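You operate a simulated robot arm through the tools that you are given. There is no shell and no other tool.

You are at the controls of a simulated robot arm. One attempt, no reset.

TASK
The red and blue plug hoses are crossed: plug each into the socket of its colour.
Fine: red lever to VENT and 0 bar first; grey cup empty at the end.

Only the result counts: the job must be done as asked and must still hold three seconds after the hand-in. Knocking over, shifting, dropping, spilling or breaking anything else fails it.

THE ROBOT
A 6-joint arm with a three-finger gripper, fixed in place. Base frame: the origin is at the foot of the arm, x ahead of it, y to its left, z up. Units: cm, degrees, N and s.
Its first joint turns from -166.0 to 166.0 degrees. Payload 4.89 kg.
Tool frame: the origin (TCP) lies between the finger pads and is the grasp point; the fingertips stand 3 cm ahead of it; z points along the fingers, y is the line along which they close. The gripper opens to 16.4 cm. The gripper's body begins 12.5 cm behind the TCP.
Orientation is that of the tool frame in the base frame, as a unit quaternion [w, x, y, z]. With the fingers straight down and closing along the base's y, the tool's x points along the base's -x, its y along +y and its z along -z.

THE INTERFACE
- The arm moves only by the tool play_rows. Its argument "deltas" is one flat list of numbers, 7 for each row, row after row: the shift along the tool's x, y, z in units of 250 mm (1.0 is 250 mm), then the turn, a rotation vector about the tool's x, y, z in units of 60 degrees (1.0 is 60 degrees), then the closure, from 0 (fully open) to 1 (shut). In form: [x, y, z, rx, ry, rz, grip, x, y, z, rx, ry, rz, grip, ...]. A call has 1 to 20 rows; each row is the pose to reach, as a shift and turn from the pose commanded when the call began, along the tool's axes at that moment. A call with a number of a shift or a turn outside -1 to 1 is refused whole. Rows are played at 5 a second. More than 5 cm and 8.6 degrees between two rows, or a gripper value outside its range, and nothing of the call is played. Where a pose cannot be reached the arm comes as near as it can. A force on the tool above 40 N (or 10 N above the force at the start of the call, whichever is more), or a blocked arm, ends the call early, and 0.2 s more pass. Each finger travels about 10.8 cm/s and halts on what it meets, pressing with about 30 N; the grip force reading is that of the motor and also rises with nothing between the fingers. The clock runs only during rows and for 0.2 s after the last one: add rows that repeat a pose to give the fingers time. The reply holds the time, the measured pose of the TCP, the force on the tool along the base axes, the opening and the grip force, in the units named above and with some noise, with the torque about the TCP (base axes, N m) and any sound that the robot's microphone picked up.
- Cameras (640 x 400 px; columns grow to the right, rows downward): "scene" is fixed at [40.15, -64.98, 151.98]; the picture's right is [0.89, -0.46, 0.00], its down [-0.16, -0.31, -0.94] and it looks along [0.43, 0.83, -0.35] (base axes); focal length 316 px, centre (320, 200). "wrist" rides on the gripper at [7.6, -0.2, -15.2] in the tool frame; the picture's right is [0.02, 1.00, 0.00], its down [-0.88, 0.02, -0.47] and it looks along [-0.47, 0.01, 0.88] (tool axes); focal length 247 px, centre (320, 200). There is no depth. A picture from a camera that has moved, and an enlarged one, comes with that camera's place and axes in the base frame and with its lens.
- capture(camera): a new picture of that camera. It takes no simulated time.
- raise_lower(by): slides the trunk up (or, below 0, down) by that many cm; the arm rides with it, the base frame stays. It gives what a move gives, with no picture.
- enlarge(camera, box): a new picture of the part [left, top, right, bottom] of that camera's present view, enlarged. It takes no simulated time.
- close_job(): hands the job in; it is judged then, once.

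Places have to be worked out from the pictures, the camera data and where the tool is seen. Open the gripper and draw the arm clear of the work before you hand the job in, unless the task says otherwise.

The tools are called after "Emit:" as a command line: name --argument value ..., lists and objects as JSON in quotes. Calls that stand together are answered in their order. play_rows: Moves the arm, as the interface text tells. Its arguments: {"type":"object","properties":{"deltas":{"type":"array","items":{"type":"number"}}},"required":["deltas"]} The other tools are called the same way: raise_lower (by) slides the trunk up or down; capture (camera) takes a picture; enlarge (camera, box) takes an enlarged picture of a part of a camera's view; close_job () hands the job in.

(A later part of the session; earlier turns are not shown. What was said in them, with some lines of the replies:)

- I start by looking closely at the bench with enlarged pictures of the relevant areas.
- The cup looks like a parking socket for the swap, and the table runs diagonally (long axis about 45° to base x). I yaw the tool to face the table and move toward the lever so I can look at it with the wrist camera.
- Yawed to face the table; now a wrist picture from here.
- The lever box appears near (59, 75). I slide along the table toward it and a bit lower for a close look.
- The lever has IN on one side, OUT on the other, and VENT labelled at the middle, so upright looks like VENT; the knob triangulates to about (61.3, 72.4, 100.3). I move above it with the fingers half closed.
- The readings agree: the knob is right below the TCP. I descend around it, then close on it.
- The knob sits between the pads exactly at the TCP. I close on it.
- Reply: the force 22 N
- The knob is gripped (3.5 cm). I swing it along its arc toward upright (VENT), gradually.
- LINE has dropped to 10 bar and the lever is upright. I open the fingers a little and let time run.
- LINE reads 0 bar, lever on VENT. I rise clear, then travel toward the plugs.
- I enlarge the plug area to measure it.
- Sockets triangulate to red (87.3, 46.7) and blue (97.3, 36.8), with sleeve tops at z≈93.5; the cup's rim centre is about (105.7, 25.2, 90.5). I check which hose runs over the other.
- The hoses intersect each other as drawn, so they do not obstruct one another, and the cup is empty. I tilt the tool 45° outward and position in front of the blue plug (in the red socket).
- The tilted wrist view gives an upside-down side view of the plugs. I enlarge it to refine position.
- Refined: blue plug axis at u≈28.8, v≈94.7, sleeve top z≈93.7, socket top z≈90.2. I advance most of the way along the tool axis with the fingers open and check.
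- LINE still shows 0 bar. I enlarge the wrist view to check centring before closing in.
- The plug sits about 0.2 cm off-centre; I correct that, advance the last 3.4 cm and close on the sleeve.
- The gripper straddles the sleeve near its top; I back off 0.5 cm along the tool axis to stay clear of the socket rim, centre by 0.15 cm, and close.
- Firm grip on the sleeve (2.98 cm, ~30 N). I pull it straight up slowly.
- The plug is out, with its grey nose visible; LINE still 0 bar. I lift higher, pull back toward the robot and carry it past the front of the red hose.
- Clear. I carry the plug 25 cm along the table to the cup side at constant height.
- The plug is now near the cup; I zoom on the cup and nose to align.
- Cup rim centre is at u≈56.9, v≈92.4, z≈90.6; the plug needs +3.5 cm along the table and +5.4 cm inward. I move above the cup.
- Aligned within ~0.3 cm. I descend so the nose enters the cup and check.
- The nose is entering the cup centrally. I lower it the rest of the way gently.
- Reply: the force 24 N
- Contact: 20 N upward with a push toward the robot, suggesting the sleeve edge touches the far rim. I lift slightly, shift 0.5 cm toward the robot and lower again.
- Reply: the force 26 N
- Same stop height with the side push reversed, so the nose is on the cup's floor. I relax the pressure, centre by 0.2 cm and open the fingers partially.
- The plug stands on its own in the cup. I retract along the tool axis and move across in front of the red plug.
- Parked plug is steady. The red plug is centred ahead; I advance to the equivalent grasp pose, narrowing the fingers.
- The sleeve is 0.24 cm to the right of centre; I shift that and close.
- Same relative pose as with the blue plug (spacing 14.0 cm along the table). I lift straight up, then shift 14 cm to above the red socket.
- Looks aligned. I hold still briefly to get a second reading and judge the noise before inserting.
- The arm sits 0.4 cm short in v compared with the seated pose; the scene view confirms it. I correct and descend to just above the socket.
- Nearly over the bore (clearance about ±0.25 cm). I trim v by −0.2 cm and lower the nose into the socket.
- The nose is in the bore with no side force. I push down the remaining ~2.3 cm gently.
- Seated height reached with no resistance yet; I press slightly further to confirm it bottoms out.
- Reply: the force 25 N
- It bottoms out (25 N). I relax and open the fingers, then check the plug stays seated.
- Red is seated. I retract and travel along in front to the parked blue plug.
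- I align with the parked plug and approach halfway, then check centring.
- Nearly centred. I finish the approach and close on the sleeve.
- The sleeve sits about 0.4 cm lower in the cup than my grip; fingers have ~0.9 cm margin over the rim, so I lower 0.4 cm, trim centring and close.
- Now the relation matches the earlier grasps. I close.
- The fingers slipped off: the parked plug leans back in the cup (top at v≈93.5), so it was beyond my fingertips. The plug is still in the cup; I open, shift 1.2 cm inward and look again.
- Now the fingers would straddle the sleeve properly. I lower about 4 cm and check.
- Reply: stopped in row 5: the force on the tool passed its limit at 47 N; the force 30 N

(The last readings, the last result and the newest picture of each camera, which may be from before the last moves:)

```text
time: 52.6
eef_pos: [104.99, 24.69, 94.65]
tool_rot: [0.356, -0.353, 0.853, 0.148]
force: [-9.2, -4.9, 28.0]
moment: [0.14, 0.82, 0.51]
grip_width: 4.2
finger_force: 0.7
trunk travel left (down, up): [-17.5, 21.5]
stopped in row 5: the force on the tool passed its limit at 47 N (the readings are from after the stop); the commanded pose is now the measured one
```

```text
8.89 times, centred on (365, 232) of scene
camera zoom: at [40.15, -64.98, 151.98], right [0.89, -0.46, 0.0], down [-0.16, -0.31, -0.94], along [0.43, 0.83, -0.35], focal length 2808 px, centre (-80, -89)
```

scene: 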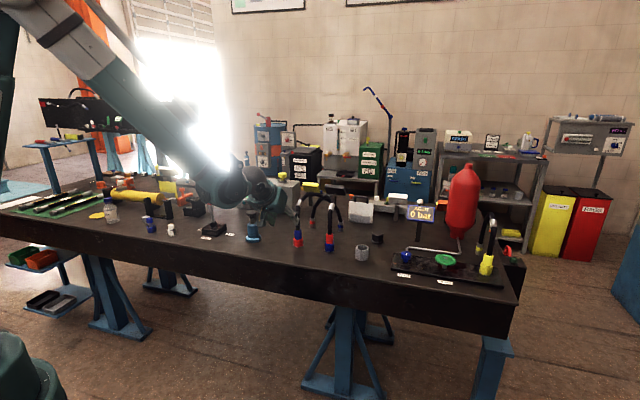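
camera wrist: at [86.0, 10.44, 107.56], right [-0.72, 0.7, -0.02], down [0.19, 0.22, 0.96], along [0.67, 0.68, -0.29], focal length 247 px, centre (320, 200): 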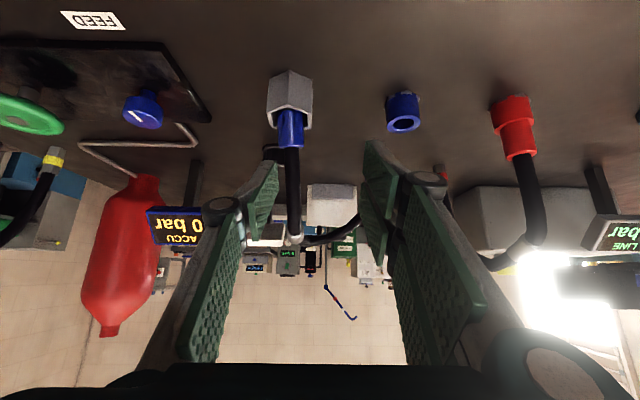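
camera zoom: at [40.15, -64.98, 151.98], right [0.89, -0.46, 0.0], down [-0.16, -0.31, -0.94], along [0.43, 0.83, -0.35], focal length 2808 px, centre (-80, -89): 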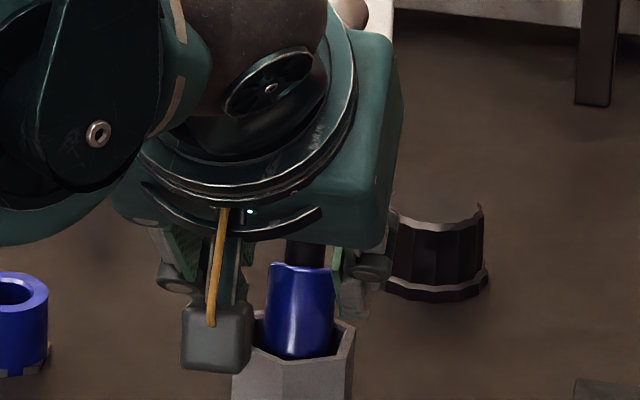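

The fingers touched the cup rim at TCP z≈94.65, so I must stay above ~94.8 there. I rise 1 cm off it first and recheck that the cup hasn't moved.

Emit:
play_rows --deltas '[-0.028, -0.004, -0.028, 0, 0, 0, 0.74, -0.042, -0.008, -0.014, 0, 0, 0, 0.74, -0.042, -0.008, -0.014, 0, 0, 0, 0.74]'

Emit:
enlarge --camera "wrist" --box '[220, 60, 420, 240]'

Emit:
enlarge --camera "scene" --box '[345, 220, 385, 265]'

```text
time: 53.4
eef_pos: [105.64, 25.11, 95.28]
tool_rot: [0.355, -0.353, 0.853, 0.147]
force: [-0.6, -0.6, 0.7]
moment: [-0.02, -0.01, -0.02]
grip_width: 4.27
finger_force: 0.0
trunk travel left (down, up): [-17.5, 21.5]
```

```text
2.22 times, centred on (320, 150) of wrist
camera zoom: at [94.2, 13.68, 100.61], right [-0.72, 0.7, -0.01], down [0.19, 0.21, 0.96], along [0.67, 0.68, -0.29], focal length 549 px, centre (320, 311)
```

zoom: 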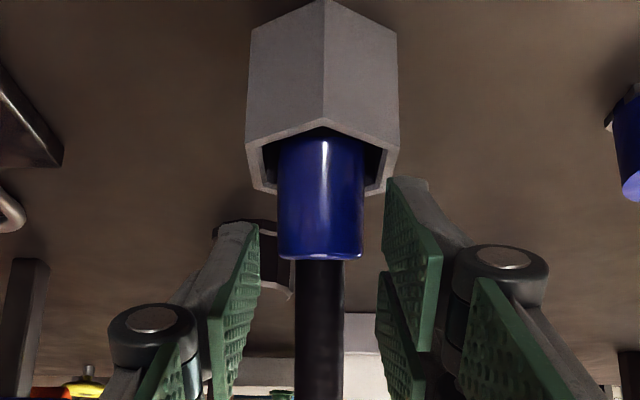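

```text
8.89 times, centred on (365, 242) of scene
camera zoom: at [40.15, -64.98, 151.98], right [0.89, -0.46, 0.0], down [-0.16, -0.31, -0.94], along [0.43, 0.83, -0.35], focal length 2808 px, centre (-80, -178)
```

zoom: 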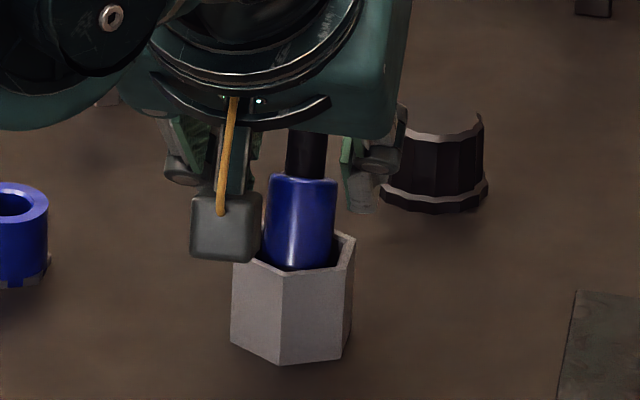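

Plug centred, cup unmoved. I go 0.3 cm further inward and 0.4 cm down (staying above the rim), and close in steps.

Emit:
play_rows --deltas '[0.003, 0, 0.02, 0, 0, 0, 0.75, 0.003, 0, 0.02, 0, 0, 0, 0.78, 0.003, 0, 0.02, 0, 0, 0, 0.81, 0.003, 0, 0.02, 0, 0, 0, 0.83, 0.003, 0, 0.02, 0, 0, 0, 0.83]'

Emit:
enlarge --camera "wrist" --box '[220, 60, 420, 240]'

Emit:
enlarge --camera "scene" --box '[345, 220, 385, 265]'

```text
time: 54.6
eef_pos: [105.89, 25.26, 94.98]
tool_rot: [0.355, -0.353, 0.853, 0.148]
force: [0.0, 0.6, -0.1]
moment: [-0.02, 0.04, 0.0]
grip_width: 3.0
finger_force: 30.2
trunk travel left (down, up): [-17.5, 21.5]
```

```text
2.22 times, centred on (320, 150) of wrist
camera zoom: at [94.45, 13.93, 100.22], right [-0.72, 0.7, -0.01], down [0.19, 0.21, 0.96], along [0.67, 0.68, -0.29], focal length 549 px, centre (320, 311)
```

zoom: 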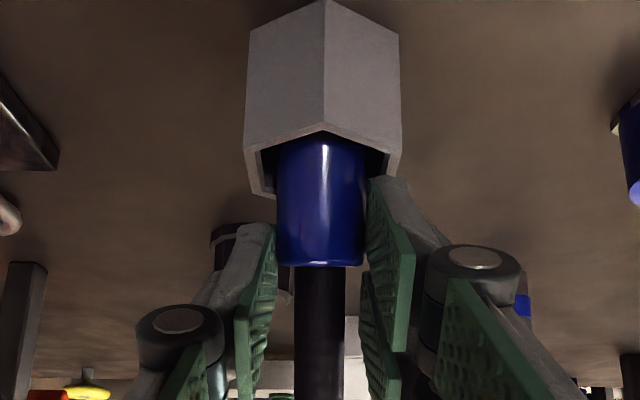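

```text
8.89 times, centred on (365, 242) of scene
camera zoom: at [40.15, -64.98, 151.98], right [0.89, -0.46, 0.0], down [-0.16, -0.31, -0.94], along [0.43, 0.83, -0.35], focal length 2808 px, centre (-80, -178)
```

zoom: 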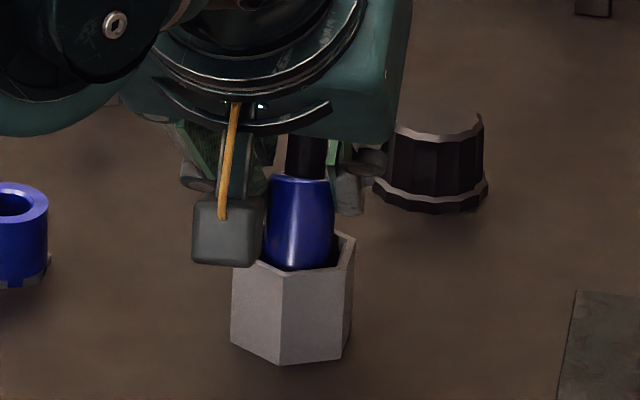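

Firm grip at 3.0 cm. I lift slowly and watch that the cup stays put.

Emit:
play_rows --deltas '[-0.014, 0, -0.014, 0, 0, 0, 0.88, -0.028, 0, -0.028, 0, 0, 0, 0.88, -0.042, 0, -0.042, 0, 0, 0, 0.88, -0.056, 0, -0.056, 0, 0, 0, 0.88]'

Emit:
enlarge --camera "wrist" --box '[220, 60, 420, 240]'

Emit:
enlarge --camera "scene" --box '[345, 220, 385, 265]'

```text
time: 55.6
eef_pos: [105.84, 25.36, 96.93]
tool_rot: [0.356, -0.352, 0.853, 0.147]
force: [-0.4, 4.5, -3.1]
moment: [0.36, -0.01, -0.05]
grip_width: 3.03
finger_force: 29.9
trunk travel left (down, up): [-17.5, 21.5]
```

```text
2.22 times, centred on (320, 150) of wrist
camera zoom: at [94.51, 13.89, 102.25], right [-0.72, 0.7, -0.01], down [0.19, 0.21, 0.96], along [0.67, 0.69, -0.29], focal length 549 px, centre (320, 311)
```

zoom: 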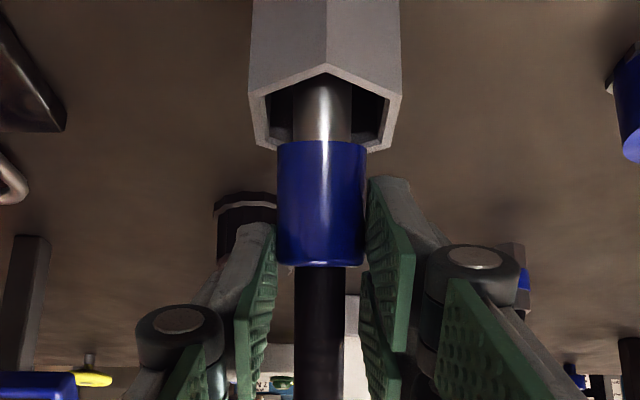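

```text
8.89 times, centred on (365, 242) of scene
camera zoom: at [40.15, -64.98, 151.98], right [0.89, -0.46, 0.0], down [-0.16, -0.31, -0.94], along [0.43, 0.83, -0.35], focal length 2808 px, centre (-80, -178)
```

zoom: 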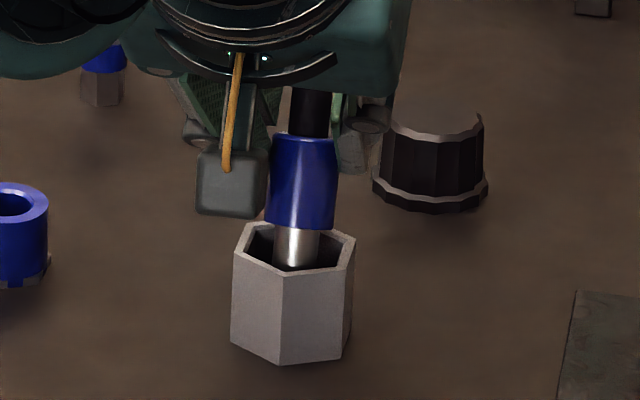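

The plug is coming out and the cup hasn't moved; it looks tilted about the table axis, though. I lift it fully clear and look at the tilt.

Emit:
play_rows --deltas '[-0.04, 0, -0.04, 0, 0, 0, 0.88, -0.08, 0, -0.08, 0, 0, 0, 0.88, -0.13, 0, -0.13, 0, 0, 0, 0.88, -0.19, 0, -0.19, 0, 0, 0, 0.88, -0.19, 0, -0.19, 0, 0, 0, 0.88]'

Emit:
enlarge --camera "wrist" --box '[220, 30, 420, 230]'

Emit:
enlarge --camera "scene" --box '[345, 200, 385, 245]'

```text
time: 56.8
eef_pos: [105.7, 25.16, 103.86]
tool_rot: [0.355, -0.353, 0.853, 0.147]
force: [-0.8, -0.1, -1.7]
moment: [-0.05, 0.02, 0.01]
grip_width: 3.02
finger_force: 30.1
trunk travel left (down, up): [-17.5, 21.5]
```

```text
2.00 times, centred on (320, 130) of wrist
camera zoom: at [94.39, 13.82, 109.02], right [-0.72, 0.7, -0.01], down [0.19, 0.21, 0.96], along [0.67, 0.68, -0.29], focal length 494 px, centre (320, 340)
```

zoom: 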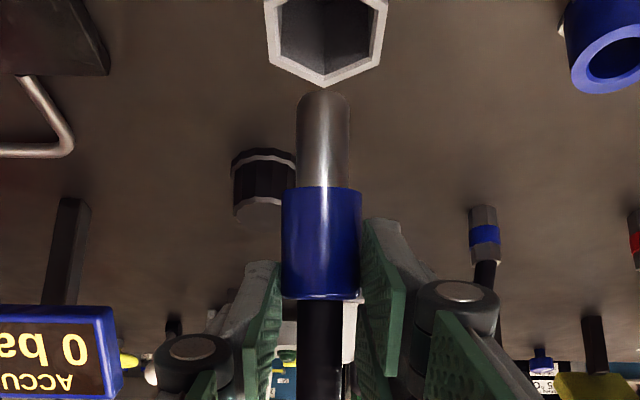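

```text
8.89 times, centred on (365, 222) of scene
camera zoom: at [40.15, -64.98, 151.98], right [0.89, -0.46, 0.0], down [-0.16, -0.31, -0.94], along [0.43, 0.83, -0.35], focal length 2808 px, centre (-80, 0)
```

zoom: 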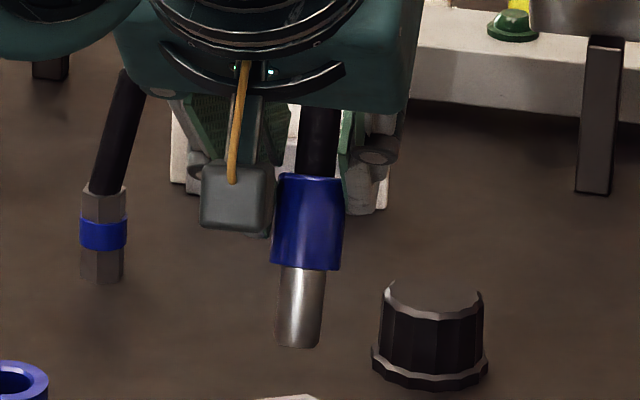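

The cup is empty and unmoved. The plug is tilted roughly 15–20° in the grip (top away from the robot), so I carry it over toward the blue socket and pitch the tool by 16° to bring it upright.

Emit:
play_rows --deltas '[0, 0.14, 0, 0, 0, 0, 0.88, 0, 0.28, 0, 0, 0, 0, 0.88, 0, 0.42, 0, 0, 0, 0, 0.88, 0, 0.56, 0, 0, 0, 0, 0.88, 0, 0.56, 0, 0, -0.09, 0, 0.88, 0, 0.56, 0, 0, -0.18, 0, 0.88, 0, 0.56, 0, 0, -0.267, 0, 0.88, 0, 0.56, 0, 0, -0.267, 0, 0.88]'

Emit:
enlarge --camera "wrist" --box '[220, 30, 420, 230]'

Emit:
enlarge --camera "scene" --box '[310, 200, 350, 245]'

Emit:
capture --camera "scene"

```text
time: 58.6
eef_pos: [96.14, 35.11, 103.72]
tool_rot: [0.47, -0.329, 0.796, 0.195]
force: [0.4, -0.7, -1.9]
moment: [-0.05, 0.0, 0.0]
grip_width: 3.03
finger_force: 29.6
trunk travel left (down, up): [-17.5, 21.5]
```

```text
2.00 times, centred on (320, 130) of wrist
camera zoom: at [84.12, 23.18, 104.37], right [-0.71, 0.7, -0.02], down [-0.01, 0.02, 1.0], along [0.7, 0.71, -0.01], focal length 494 px, centre (320, 340)
```

zoom: 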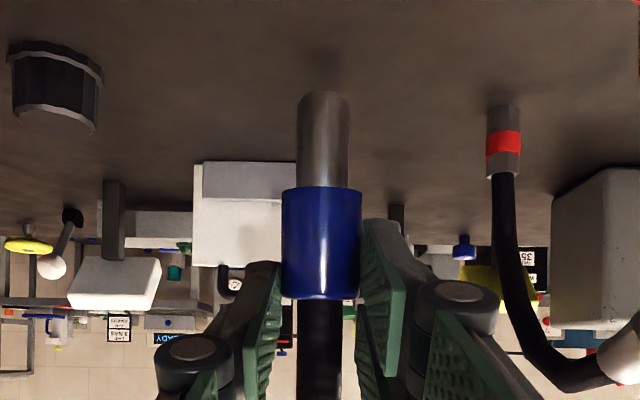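

```text
8.89 times, centred on (330, 222) of scene
camera zoom: at [40.15, -64.98, 151.98], right [0.89, -0.46, 0.0], down [-0.16, -0.31, -0.94], along [0.43, 0.83, -0.35], focal length 2808 px, centre (231, 0)
```

zoom: 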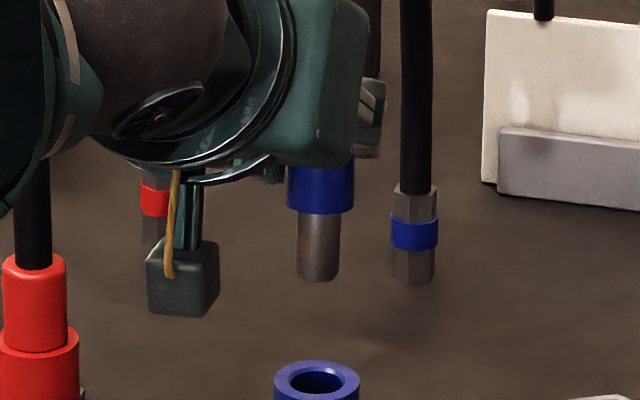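

```text
taken
```

scene: 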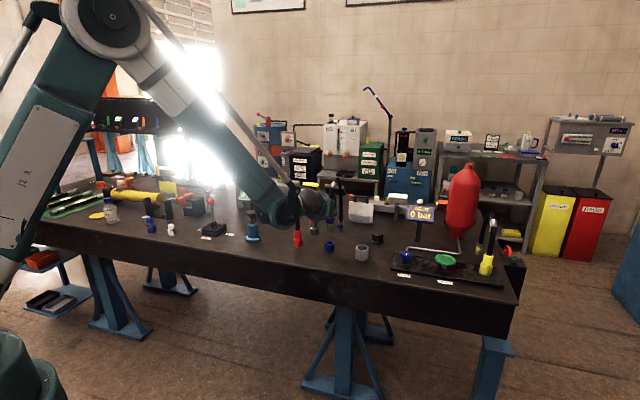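

The plug now looks upright. I trim position slightly and descend to just above the blue socket.

Emit:
play_rows --deltas '[0.036, 0.003, 0.022, 0, 0, 0, 0.88, 0.072, 0.006, 0.044, 0, 0, 0, 0.88, 0.108, 0.006, 0.066, 0, 0, 0, 0.88, 0.143, 0.006, 0.088, 0, 0, 0, 0.88, 0.143, 0.006, 0.088, 0, 0, 0, 0.88]'

Emit:
enlarge --camera "wrist" --box '[220, 30, 420, 230]'

Emit:
enlarge --camera "scene" --box '[310, 210, 350, 255]'

```text
time: 59.8
eef_pos: [96.01, 35.49, 99.46]
tool_rot: [0.471, -0.329, 0.795, 0.195]
force: [-0.7, 0.3, -0.8]
moment: [-0.04, 0.03, 0.02]
grip_width: 3.01
finger_force: 29.9
trunk travel left (down, up): [-17.5, 21.5]
```

```text
2.00 times, centred on (320, 130) of wrist
camera zoom: at [84.01, 23.52, 100.11], right [-0.71, 0.7, -0.02], down [-0.01, 0.02, 1.0], along [0.7, 0.71, -0.01], focal length 494 px, centre (320, 340)
```

zoom: 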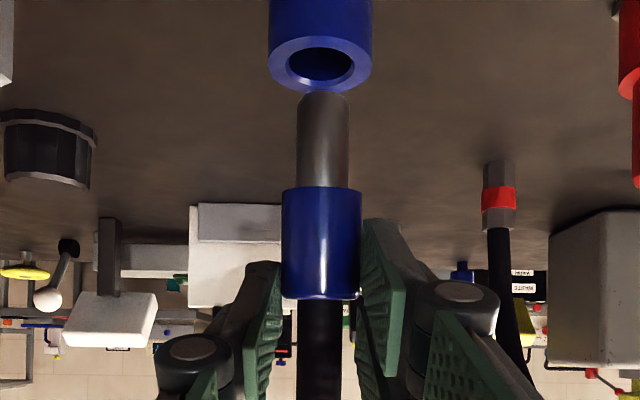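

```text
8.89 times, centred on (330, 232) of scene
camera zoom: at [40.15, -64.98, 151.98], right [0.89, -0.46, 0.0], down [-0.16, -0.31, -0.94], along [0.43, 0.83, -0.35], focal length 2808 px, centre (231, -89)
```

zoom: 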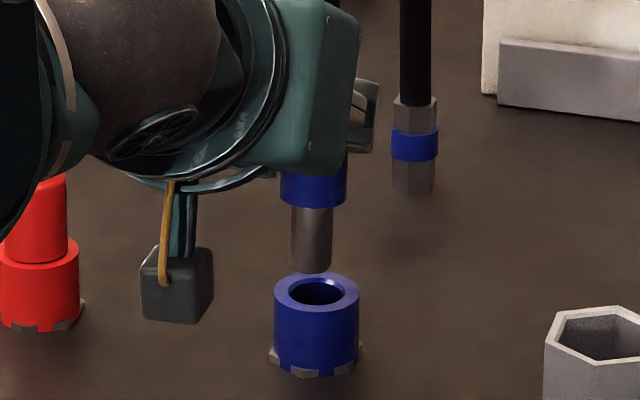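

Close above the socket: the scene view shows the nose about 0.3 cm left of the bore axis. I shift +0.13 cm along and +0.4 cm inward, and lower 0.6 cm.

Emit:
play_rows --deltas '[-0.008, -0.005, 0.014, 0, 0, 0, 0.88, 0.013, -0.005, 0.0256, 0, 0, 0, 0.88, 0.013, -0.005, 0.0256, 0, 0, 0, 0.88]'

Emit:
enlarge --camera "wrist" --box '[270, 20, 370, 120]'

Emit:
enlarge --camera "scene" --box '[320, 230, 340, 250]'

```text
time: 60.6
eef_pos: [96.52, 35.76, 98.75]
tool_rot: [0.469, -0.33, 0.795, 0.196]
force: [0.4, 0.8, -2.3]
moment: [-0.02, 0.03, -0.02]
grip_width: 3.02
finger_force: 29.9
trunk travel left (down, up): [-17.5, 21.5]
```

```text
4.00 times, centred on (320, 70) of wrist
camera zoom: at [84.41, 23.68, 99.46], right [-0.71, 0.7, -0.02], down [-0.01, 0.02, 1.0], along [0.7, 0.71, -0.01], focal length 988 px, centre (320, 720)
```

zoom: 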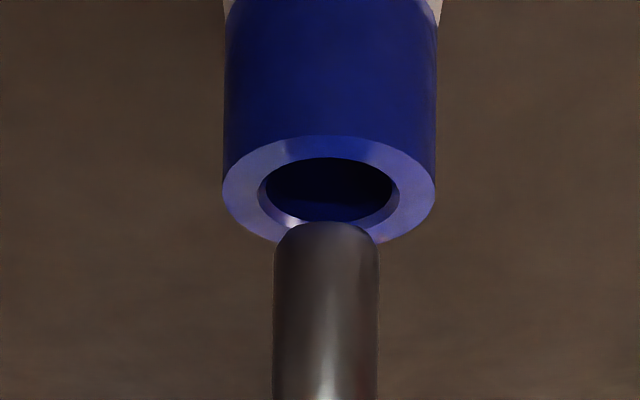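

```text
16.00 times, centred on (330, 240) of scene
camera zoom: at [40.15, -64.98, 151.98], right [0.89, -0.46, 0.0], down [-0.16, -0.31, -0.94], along [0.43, 0.83, -0.35], focal length 5054 px, centre (160, -440)
```

zoom: 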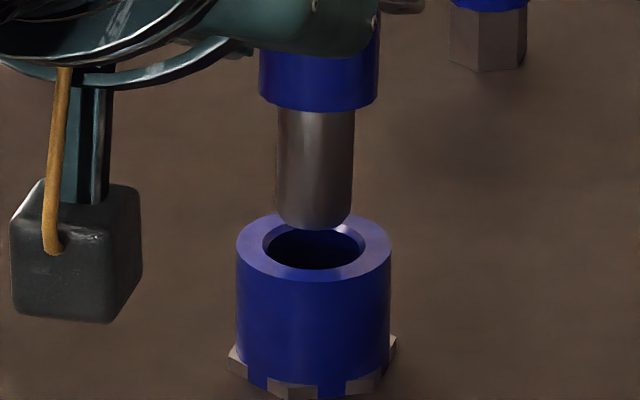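

Alignment is now within ~0.2 cm and the plug is near vertical. I trim +0.2 cm inward and lower the nose into the bore.

Emit:
play_rows --deltas '[-0.004, 0.001, 0.007, 0, 0, 0, 0.88, 0.0135, 0.001, 0.0167, 0, 0, 0, 0.88, 0.031, 0.001, 0.0264, 0, 0, 0, 0.88, 0.045, 0.001, 0.034, 0, 0, 0, 0.88, 0.059, 0.001, 0.042, 0, 0, 0, 0.88, 0.059, 0.001, 0.042, 0, 0, 0, 0.88]'

Emit:
enlarge --camera "wrist" --box '[270, 40, 370, 140]'

Emit:
enlarge --camera "scene" --box '[320, 230, 340, 250]'

```text
time: 62.0
eef_pos: [96.45, 35.89, 96.99]
tool_rot: [0.47, -0.329, 0.795, 0.195]
force: [0.3, -0.1, -2.5]
moment: [-0.02, 0.03, 0.03]
grip_width: 3.02
finger_force: 29.5
trunk travel left (down, up): [-17.5, 21.5]
```

```text
4.00 times, centred on (320, 90) of wrist
camera zoom: at [84.53, 23.84, 97.72], right [-0.71, 0.7, -0.02], down [-0.01, 0.02, 1.0], along [0.7, 0.71, -0.01], focal length 988 px, centre (320, 640)
```

zoom: 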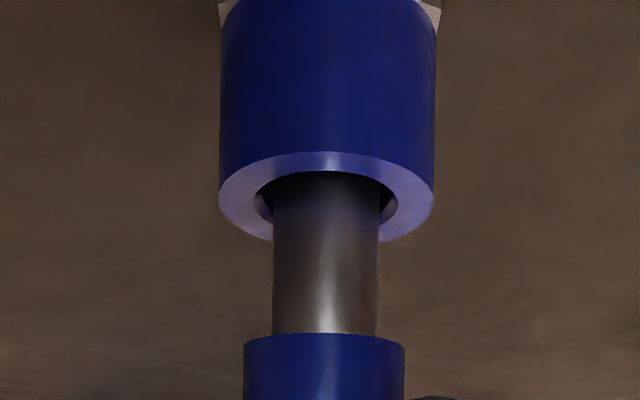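

```text
16.00 times, centred on (330, 240) of scene
camera zoom: at [40.15, -64.98, 151.98], right [0.89, -0.46, 0.0], down [-0.16, -0.31, -0.94], along [0.43, 0.83, -0.35], focal length 5054 px, centre (160, -440)
```

zoom: 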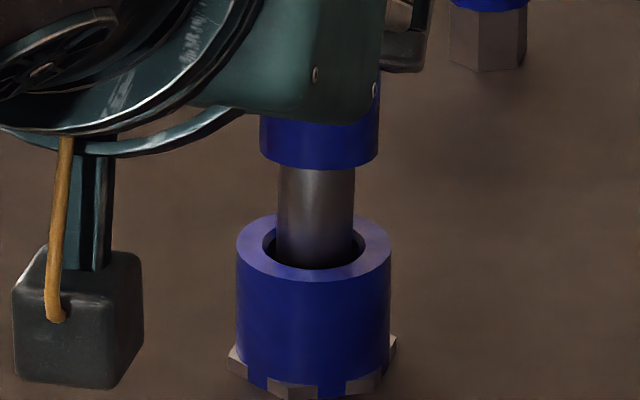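

The nose is in the bore, free of side load. I lower further in small steps.

Emit:
play_rows --deltas '[0.014, 0, 0.0077, 0, 0, 0, 0.88, 0.028, 0, 0.0155, 0, 0, 0, 0.88, 0.042, 0, 0.0232, 0, 0, 0, 0.88, 0.056, 0, 0.031, 0, 0, 0, 0.88, 0.07, 0, 0.0386, 0, 0, 0, 0.88, 0.077, 0, 0.0425, 0, 0, 0, 0.88, 0.077, 0, 0.0425, 0, 0, 0, 0.88]'

Emit:
enlarge --camera "wrist" --box '[250, 40, 390, 180]'

Emit:
enlarge --camera "scene" --box '[320, 230, 340, 250]'

```text
time: 63.6
eef_pos: [96.5, 35.68, 94.88]
tool_rot: [0.47, -0.329, 0.795, 0.196]
force: [-13.8, -16.9, 4.2]
moment: [-0.77, 0.69, -0.08]
grip_width: 3.01
finger_force: 29.5
trunk travel left (down, up): [-17.5, 21.5]
```

```text
2.86 times, centred on (320, 110) of wrist
camera zoom: at [84.44, 23.73, 95.57], right [-0.71, 0.7, -0.02], down [-0.01, 0.02, 1.0], along [0.7, 0.71, -0.01], focal length 706 px, centre (320, 457)
```

zoom: 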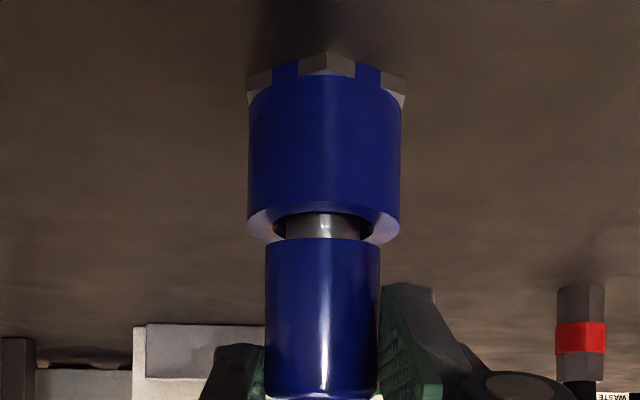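

```text
16.00 times, centred on (330, 240) of scene
camera zoom: at [40.15, -64.98, 151.98], right [0.89, -0.46, 0.0], down [-0.16, -0.31, -0.94], along [0.43, 0.83, -0.35], focal length 5054 px, centre (160, -440)
```

zoom: 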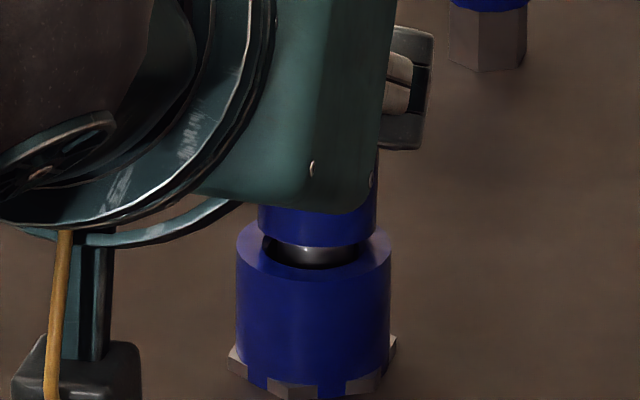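

Side force of ~22 N toward the robot at rim height: the nose presses on the far edge of the bore. I shift back 0.25 cm and re-read.

Emit:
play_rows --deltas '[0.0048, 0, -0.0088, 0, 0, 0, 0.88, 0.0048, 0, -0.0088, 0, 0, 0, 0.88]'

```text
time: 64.2
eef_pos: [96.47, 35.66, 94.99]
tool_rot: [0.47, -0.329, 0.795, 0.195]
force: [1.5, 1.5, -0.9]
moment: [0.1, -0.06, -0.07]
grip_width: 2.96
finger_force: 30.2
trunk travel left (down, up): [-17.5, 21.5]
```

Side force is gone. I continue down about 0.7 cm expecting the seat.

Emit:
play_rows --deltas '[0.007, 0, 0.0039, 0, 0, 0, 0.88, 0.014, 0, 0.0077, 0, 0, 0, 0.88, 0.019, 0, 0.0106, 0, 0, 0, 0.88, 0.0245, 0, 0.0135, 0, 0, 0, 0.88, 0.0245, 0, 0.0135, 0, 0, 0, 0.88]'

Emit:
enlarge --camera "wrist" --box '[250, 40, 390, 180]'

Emit:
enlarge --camera "scene" --box '[320, 230, 340, 250]'

```text
time: 65.4
eef_pos: [96.35, 35.51, 94.34]
tool_rot: [0.47, -0.329, 0.795, 0.195]
force: [-5.9, -4.0, 25.8]
moment: [0.38, -0.3, 0.0]
grip_width: 3.0
finger_force: 30.0
trunk travel left (down, up): [-17.5, 21.5]
```

```text
2.86 times, centred on (320, 110) of wrist
camera zoom: at [84.39, 23.59, 94.97], right [-0.71, 0.7, -0.02], down [-0.01, 0.02, 1.0], along [0.7, 0.71, -0.01], focal length 706 px, centre (320, 457)
```

zoom: 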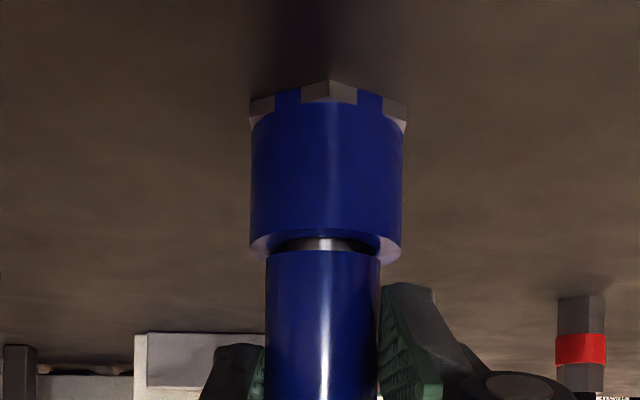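

```text
16.00 times, centred on (330, 240) of scene
camera zoom: at [40.15, -64.98, 151.98], right [0.89, -0.46, 0.0], down [-0.16, -0.31, -0.94], along [0.43, 0.83, -0.35], focal length 5054 px, centre (160, -440)
```

zoom: 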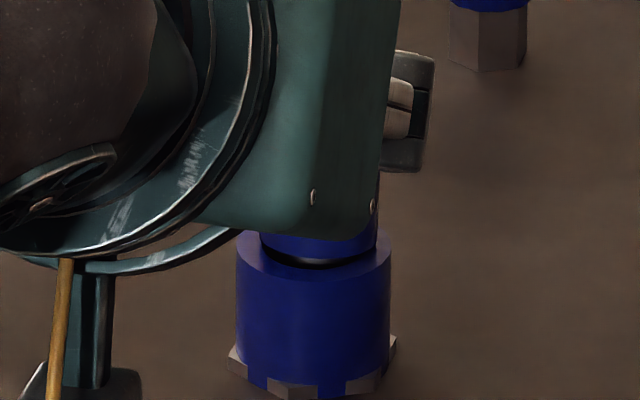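

It touches (26 N) with a small front gap left – about 5° of residual tilt. I relieve the load, rotate the tool 5° more about the rim point, and press down again.

Emit:
play_rows --deltas '[-0.006, 0, -0.0035, 0, 0, 0, 0.88, -0.002, 0, -0.012, 0, -0.042, 0, 0.88, 0.0038, 0, -0.0152, 0, -0.083, 0, 0.88, 0.0038, 0, -0.0152, 0, -0.083, 0, 0.88]'

```text
time: 66.4
eef_pos: [96.1, 35.38, 94.36]
tool_rot: [0.505, -0.32, 0.774, 0.209]
force: [-4.7, -5.2, -4.9]
moment: [-0.32, 0.37, -0.03]
grip_width: 3.02
finger_force: 29.6
trunk travel left (down, up): [-17.5, 21.5]
```

Light side load only. I press down gently in the new orientation.

Emit:
play_rows --deltas '[0.006, 0, 0.001, 0, 0, 0, 0.88, 0.011, 0, 0.003, 0, 0, 0, 0.88, 0.016, 0, 0.005, 0, 0, 0, 0.88, 0.02, 0, 0.0065, 0, 0, 0, 0.88, 0.02, 0, 0.0065, 0, 0, 0, 0.88]'

Emit:
enlarge --camera "wrist" --box '[250, 40, 390, 180]'

Emit:
enlarge --camera "scene" --box '[320, 230, 340, 250]'

```text
time: 67.6
eef_pos: [95.92, 35.26, 93.99]
tool_rot: [0.505, -0.319, 0.774, 0.208]
force: [1.6, 0.0, 28.9]
moment: [0.63, -0.67, -0.03]
grip_width: 3.02
finger_force: 30.1
trunk travel left (down, up): [-17.5, 21.5]
```

```text
2.86 times, centred on (320, 110) of wrist
camera zoom: at [83.98, 23.31, 93.1], right [-0.71, 0.7, -0.02], down [-0.07, -0.04, 1.0], along [0.7, 0.71, 0.08], focal length 706 px, centre (320, 457)
```

zoom: 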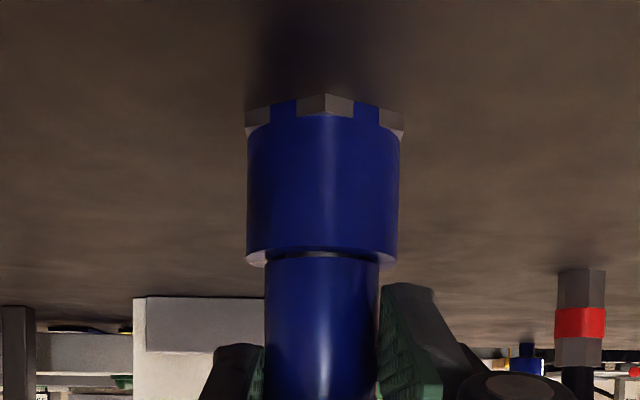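

```text
16.00 times, centred on (330, 240) of scene
camera zoom: at [40.15, -64.98, 151.98], right [0.89, -0.46, 0.0], down [-0.16, -0.31, -0.94], along [0.43, 0.83, -0.35], focal length 5054 px, centre (160, -440)
```

zoom: 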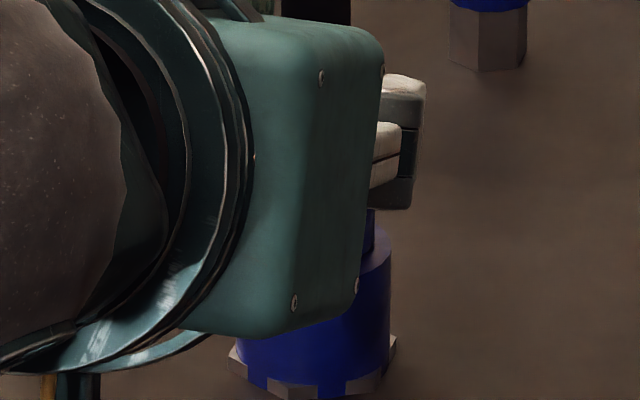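

Axial load only and the sleeve looks nearly flush. I relax slightly and open the fingers.

Emit:
play_rows --deltas '[-0.005, 0, -0.002, 0, 0, 0, 0.88, -0.006, 0, -0.0025, 0, 0, 0, 0.86, -0.006, 0, -0.0025, 0, 0, 0, 0.8, -0.006, 0, -0.0025, 0, 0, 0, 0.74, -0.006, 0, -0.0025, 0, 0, 0, 0.72]'

Emit:
enlarge --camera "wrist" --box '[250, 60, 390, 200]'

```text
time: 68.8
eef_pos: [96.16, 35.2, 93.9]
tool_rot: [0.504, -0.32, 0.774, 0.209]
force: [0.6, -0.3, -0.5]
moment: [0.0, 0.02, -0.01]
grip_width: 4.59
finger_force: 0.0
trunk travel left (down, up): [-17.5, 21.5]
```

```text
2.86 times, centred on (320, 130) of wrist
camera zoom: at [84.08, 23.33, 93.14], right [-0.71, 0.7, -0.02], down [-0.07, -0.04, 1.0], along [0.7, 0.71, 0.08], focal length 706 px, centre (320, 400)
```

zoom: 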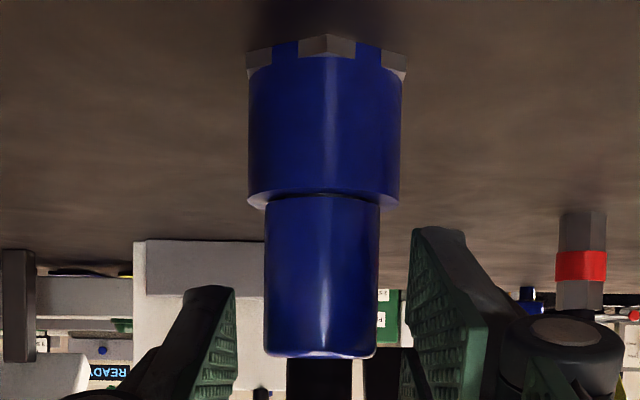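

The blue plug dropped flush onto its socket. I retract along the tool axis, then raise and view everything.

Emit:
play_rows --deltas '[0, 0, -0.05, 0, 0, 0, 0.72, 0, 0, -0.18, 0, 0, 0, 0.7, 0, 0, -0.34, 0, 0, 0, 0.66, 0, 0, -0.5, 0, 0, 0, 0.6, -0.1, 0, -0.6, 0, 0.06, 0, 0.6, -0.25, 0, -0.66, 0, 0.12, 0, 0.6, -0.4, 0, -0.72, 0, 0.18, 0, 0.6, -0.5, 0, -0.76, 0, 0.24, 0, 0.6]'

Emit:
capture --camera "wrist"

Emit:
enlarge --camera "scene" --box '[270, 170, 390, 270]'

Emit:
capture --camera "scene"

```text
time: 70.6
eef_pos: [87.4, 26.53, 113.38]
tool_rot: [0.403, -0.344, 0.831, 0.168]
force: [0.1, -0.1, -0.3]
moment: [0.05, 0.04, 0.06]
grip_width: 6.56
finger_force: 0.1
trunk travel left (down, up): [-17.5, 21.5]
```

```text
taken
camera wrist: at [75.62, 14.81, 116.74], right [-0.72, 0.7, -0.01], down [0.11, 0.14, 0.98], along [0.69, 0.7, -0.17], focal length 247 px, centre (320, 200)
```

wrist: 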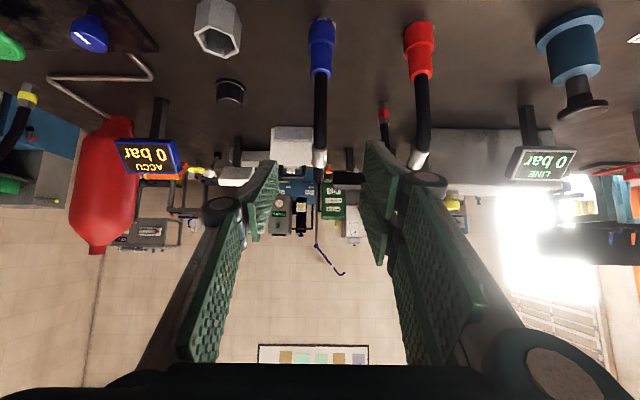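

```text
4.00 times, centred on (330, 220) of scene
camera zoom: at [40.15, -64.98, 151.98], right [0.89, -0.46, 0.0], down [-0.16, -0.31, -0.94], along [0.43, 0.83, -0.35], focal length 1264 px, centre (280, 120)
```

zoom: 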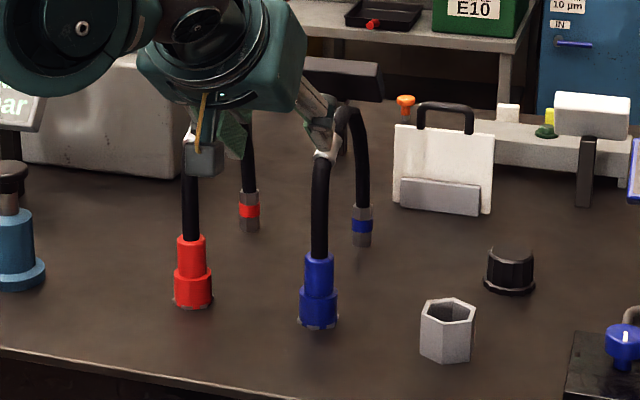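

```text
taken
```

scene: 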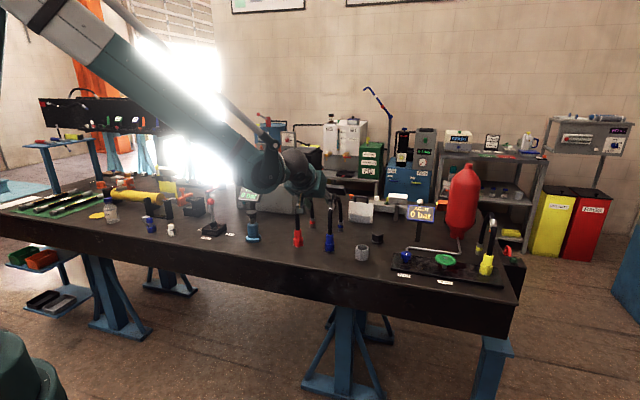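

Both plugs are in their own sockets, the cup is empty and in its original place, LINE reads 0 bar. I back the arm further off and take close-ups to verify seating and the lever.

Emit:
play_rows --deltas '[-0.05, 0, -0.15, 0, 0, 0, 0.5, -0.1, 0, -0.3, 0, 0, 0, 0.4, -0.15, 0, -0.45, 0, 0, 0, 0.3, -0.2, 0, -0.6, 0, 0, 0, 0.2, -0.25, 0, -0.75, 0, 0, 0, 0.1, -0.25, 0, -0.75, 0, 0, 0, 0, -0.25, 0, -0.75, 0, 0, 0, 0, -0.25, 0, -0.75, 0, 0, 0, 0, -0.25, 0, -0.75, 0, 0, 0, 0]'

Emit:
enlarge --camera "scene" --box '[285, 220, 345, 260]'

Emit:
enlarge --camera "scene" --box '[180, 160, 340, 260]'

Emit:
enlarge --camera "wrist" --box '[200, 0, 480, 180]'

```text
time: 72.6
eef_pos: [79.56, 18.75, 129.59]
tool_rot: [0.403, -0.344, 0.831, 0.167]
force: [-0.2, 0.1, -1.1]
moment: [0.03, 0.02, -0.03]
grip_width: 16.38
finger_force: 0.0
trunk travel left (down, up): [-17.5, 21.5]
```

```text
10.00 times, centred on (315, 240) of scene
camera zoom: at [40.15, -64.98, 151.98], right [0.89, -0.46, 0.0], down [-0.16, -0.31, -0.94], along [0.43, 0.83, -0.35], focal length 3159 px, centre (370, -200)
```

zoom: 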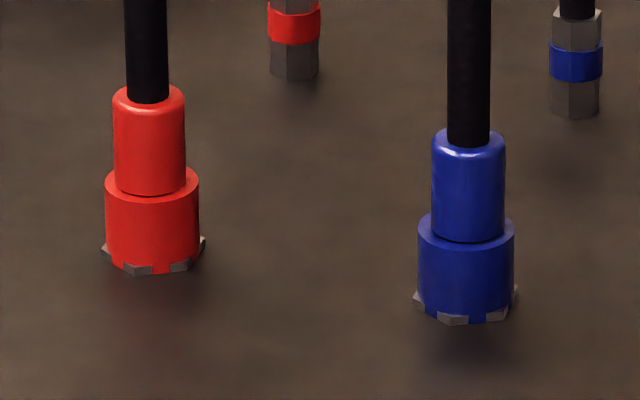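

```text
4.00 times, centred on (260, 210) of scene
camera zoom: at [40.15, -64.98, 151.98], right [0.89, -0.46, 0.0], down [-0.16, -0.31, -0.94], along [0.43, 0.83, -0.35], focal length 1264 px, centre (560, 160)
```

zoom: 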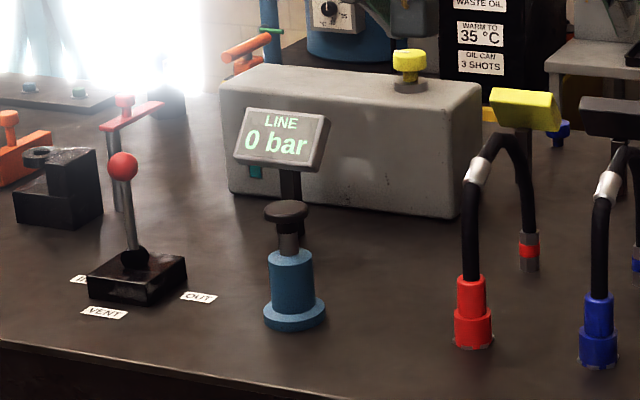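

```text
2.22 times, centred on (340, 90) of wrist
camera zoom: at [67.75, 6.93, 133.0], right [-0.72, 0.7, -0.02], down [0.11, 0.14, 0.98], along [0.69, 0.7, -0.17], focal length 549 px, centre (276, 444)
```

zoom: 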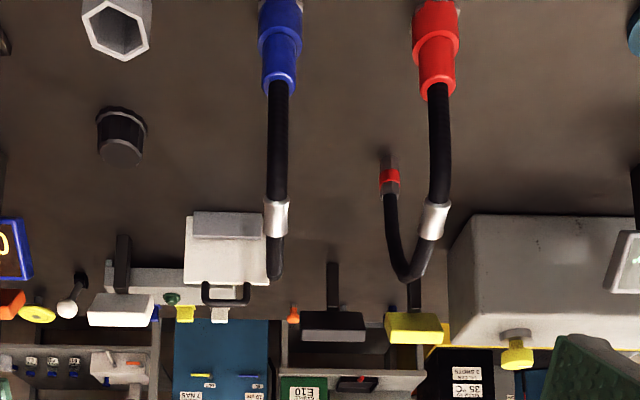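

Both plugs sit flush in the socket of their colour. The lever is at VENT with 0 bar, the cup is empty and unmoved, and the gripper is open and clear, so I hand in.

Emit:
close_job

```text
The job is handed in.
```

The hoses are uncrossed: the red plug is in the red socket and the blue plug is in the blue socket, both flush in the final pictures.

- **Pressure:** I moved the red lever to VENT first. LINE dropped from 60 bar to 0 before I pulled either plug, and it still read 0 at the end.
- **Grey cup:** I parked the blue plug in the cup during the swap. The cup is empty again and in its original place.
- **Contacts along the way:** My fingers bumped the cup rim once, reaching 47 N, and one grasp of the parked plug slipped off. In the pictures nothing moved or fell over because of either.
- **Hand-in:** The gripper was open and the arm clear when I handed in. I got no verdict beyond the confirmation that the job was handed in.
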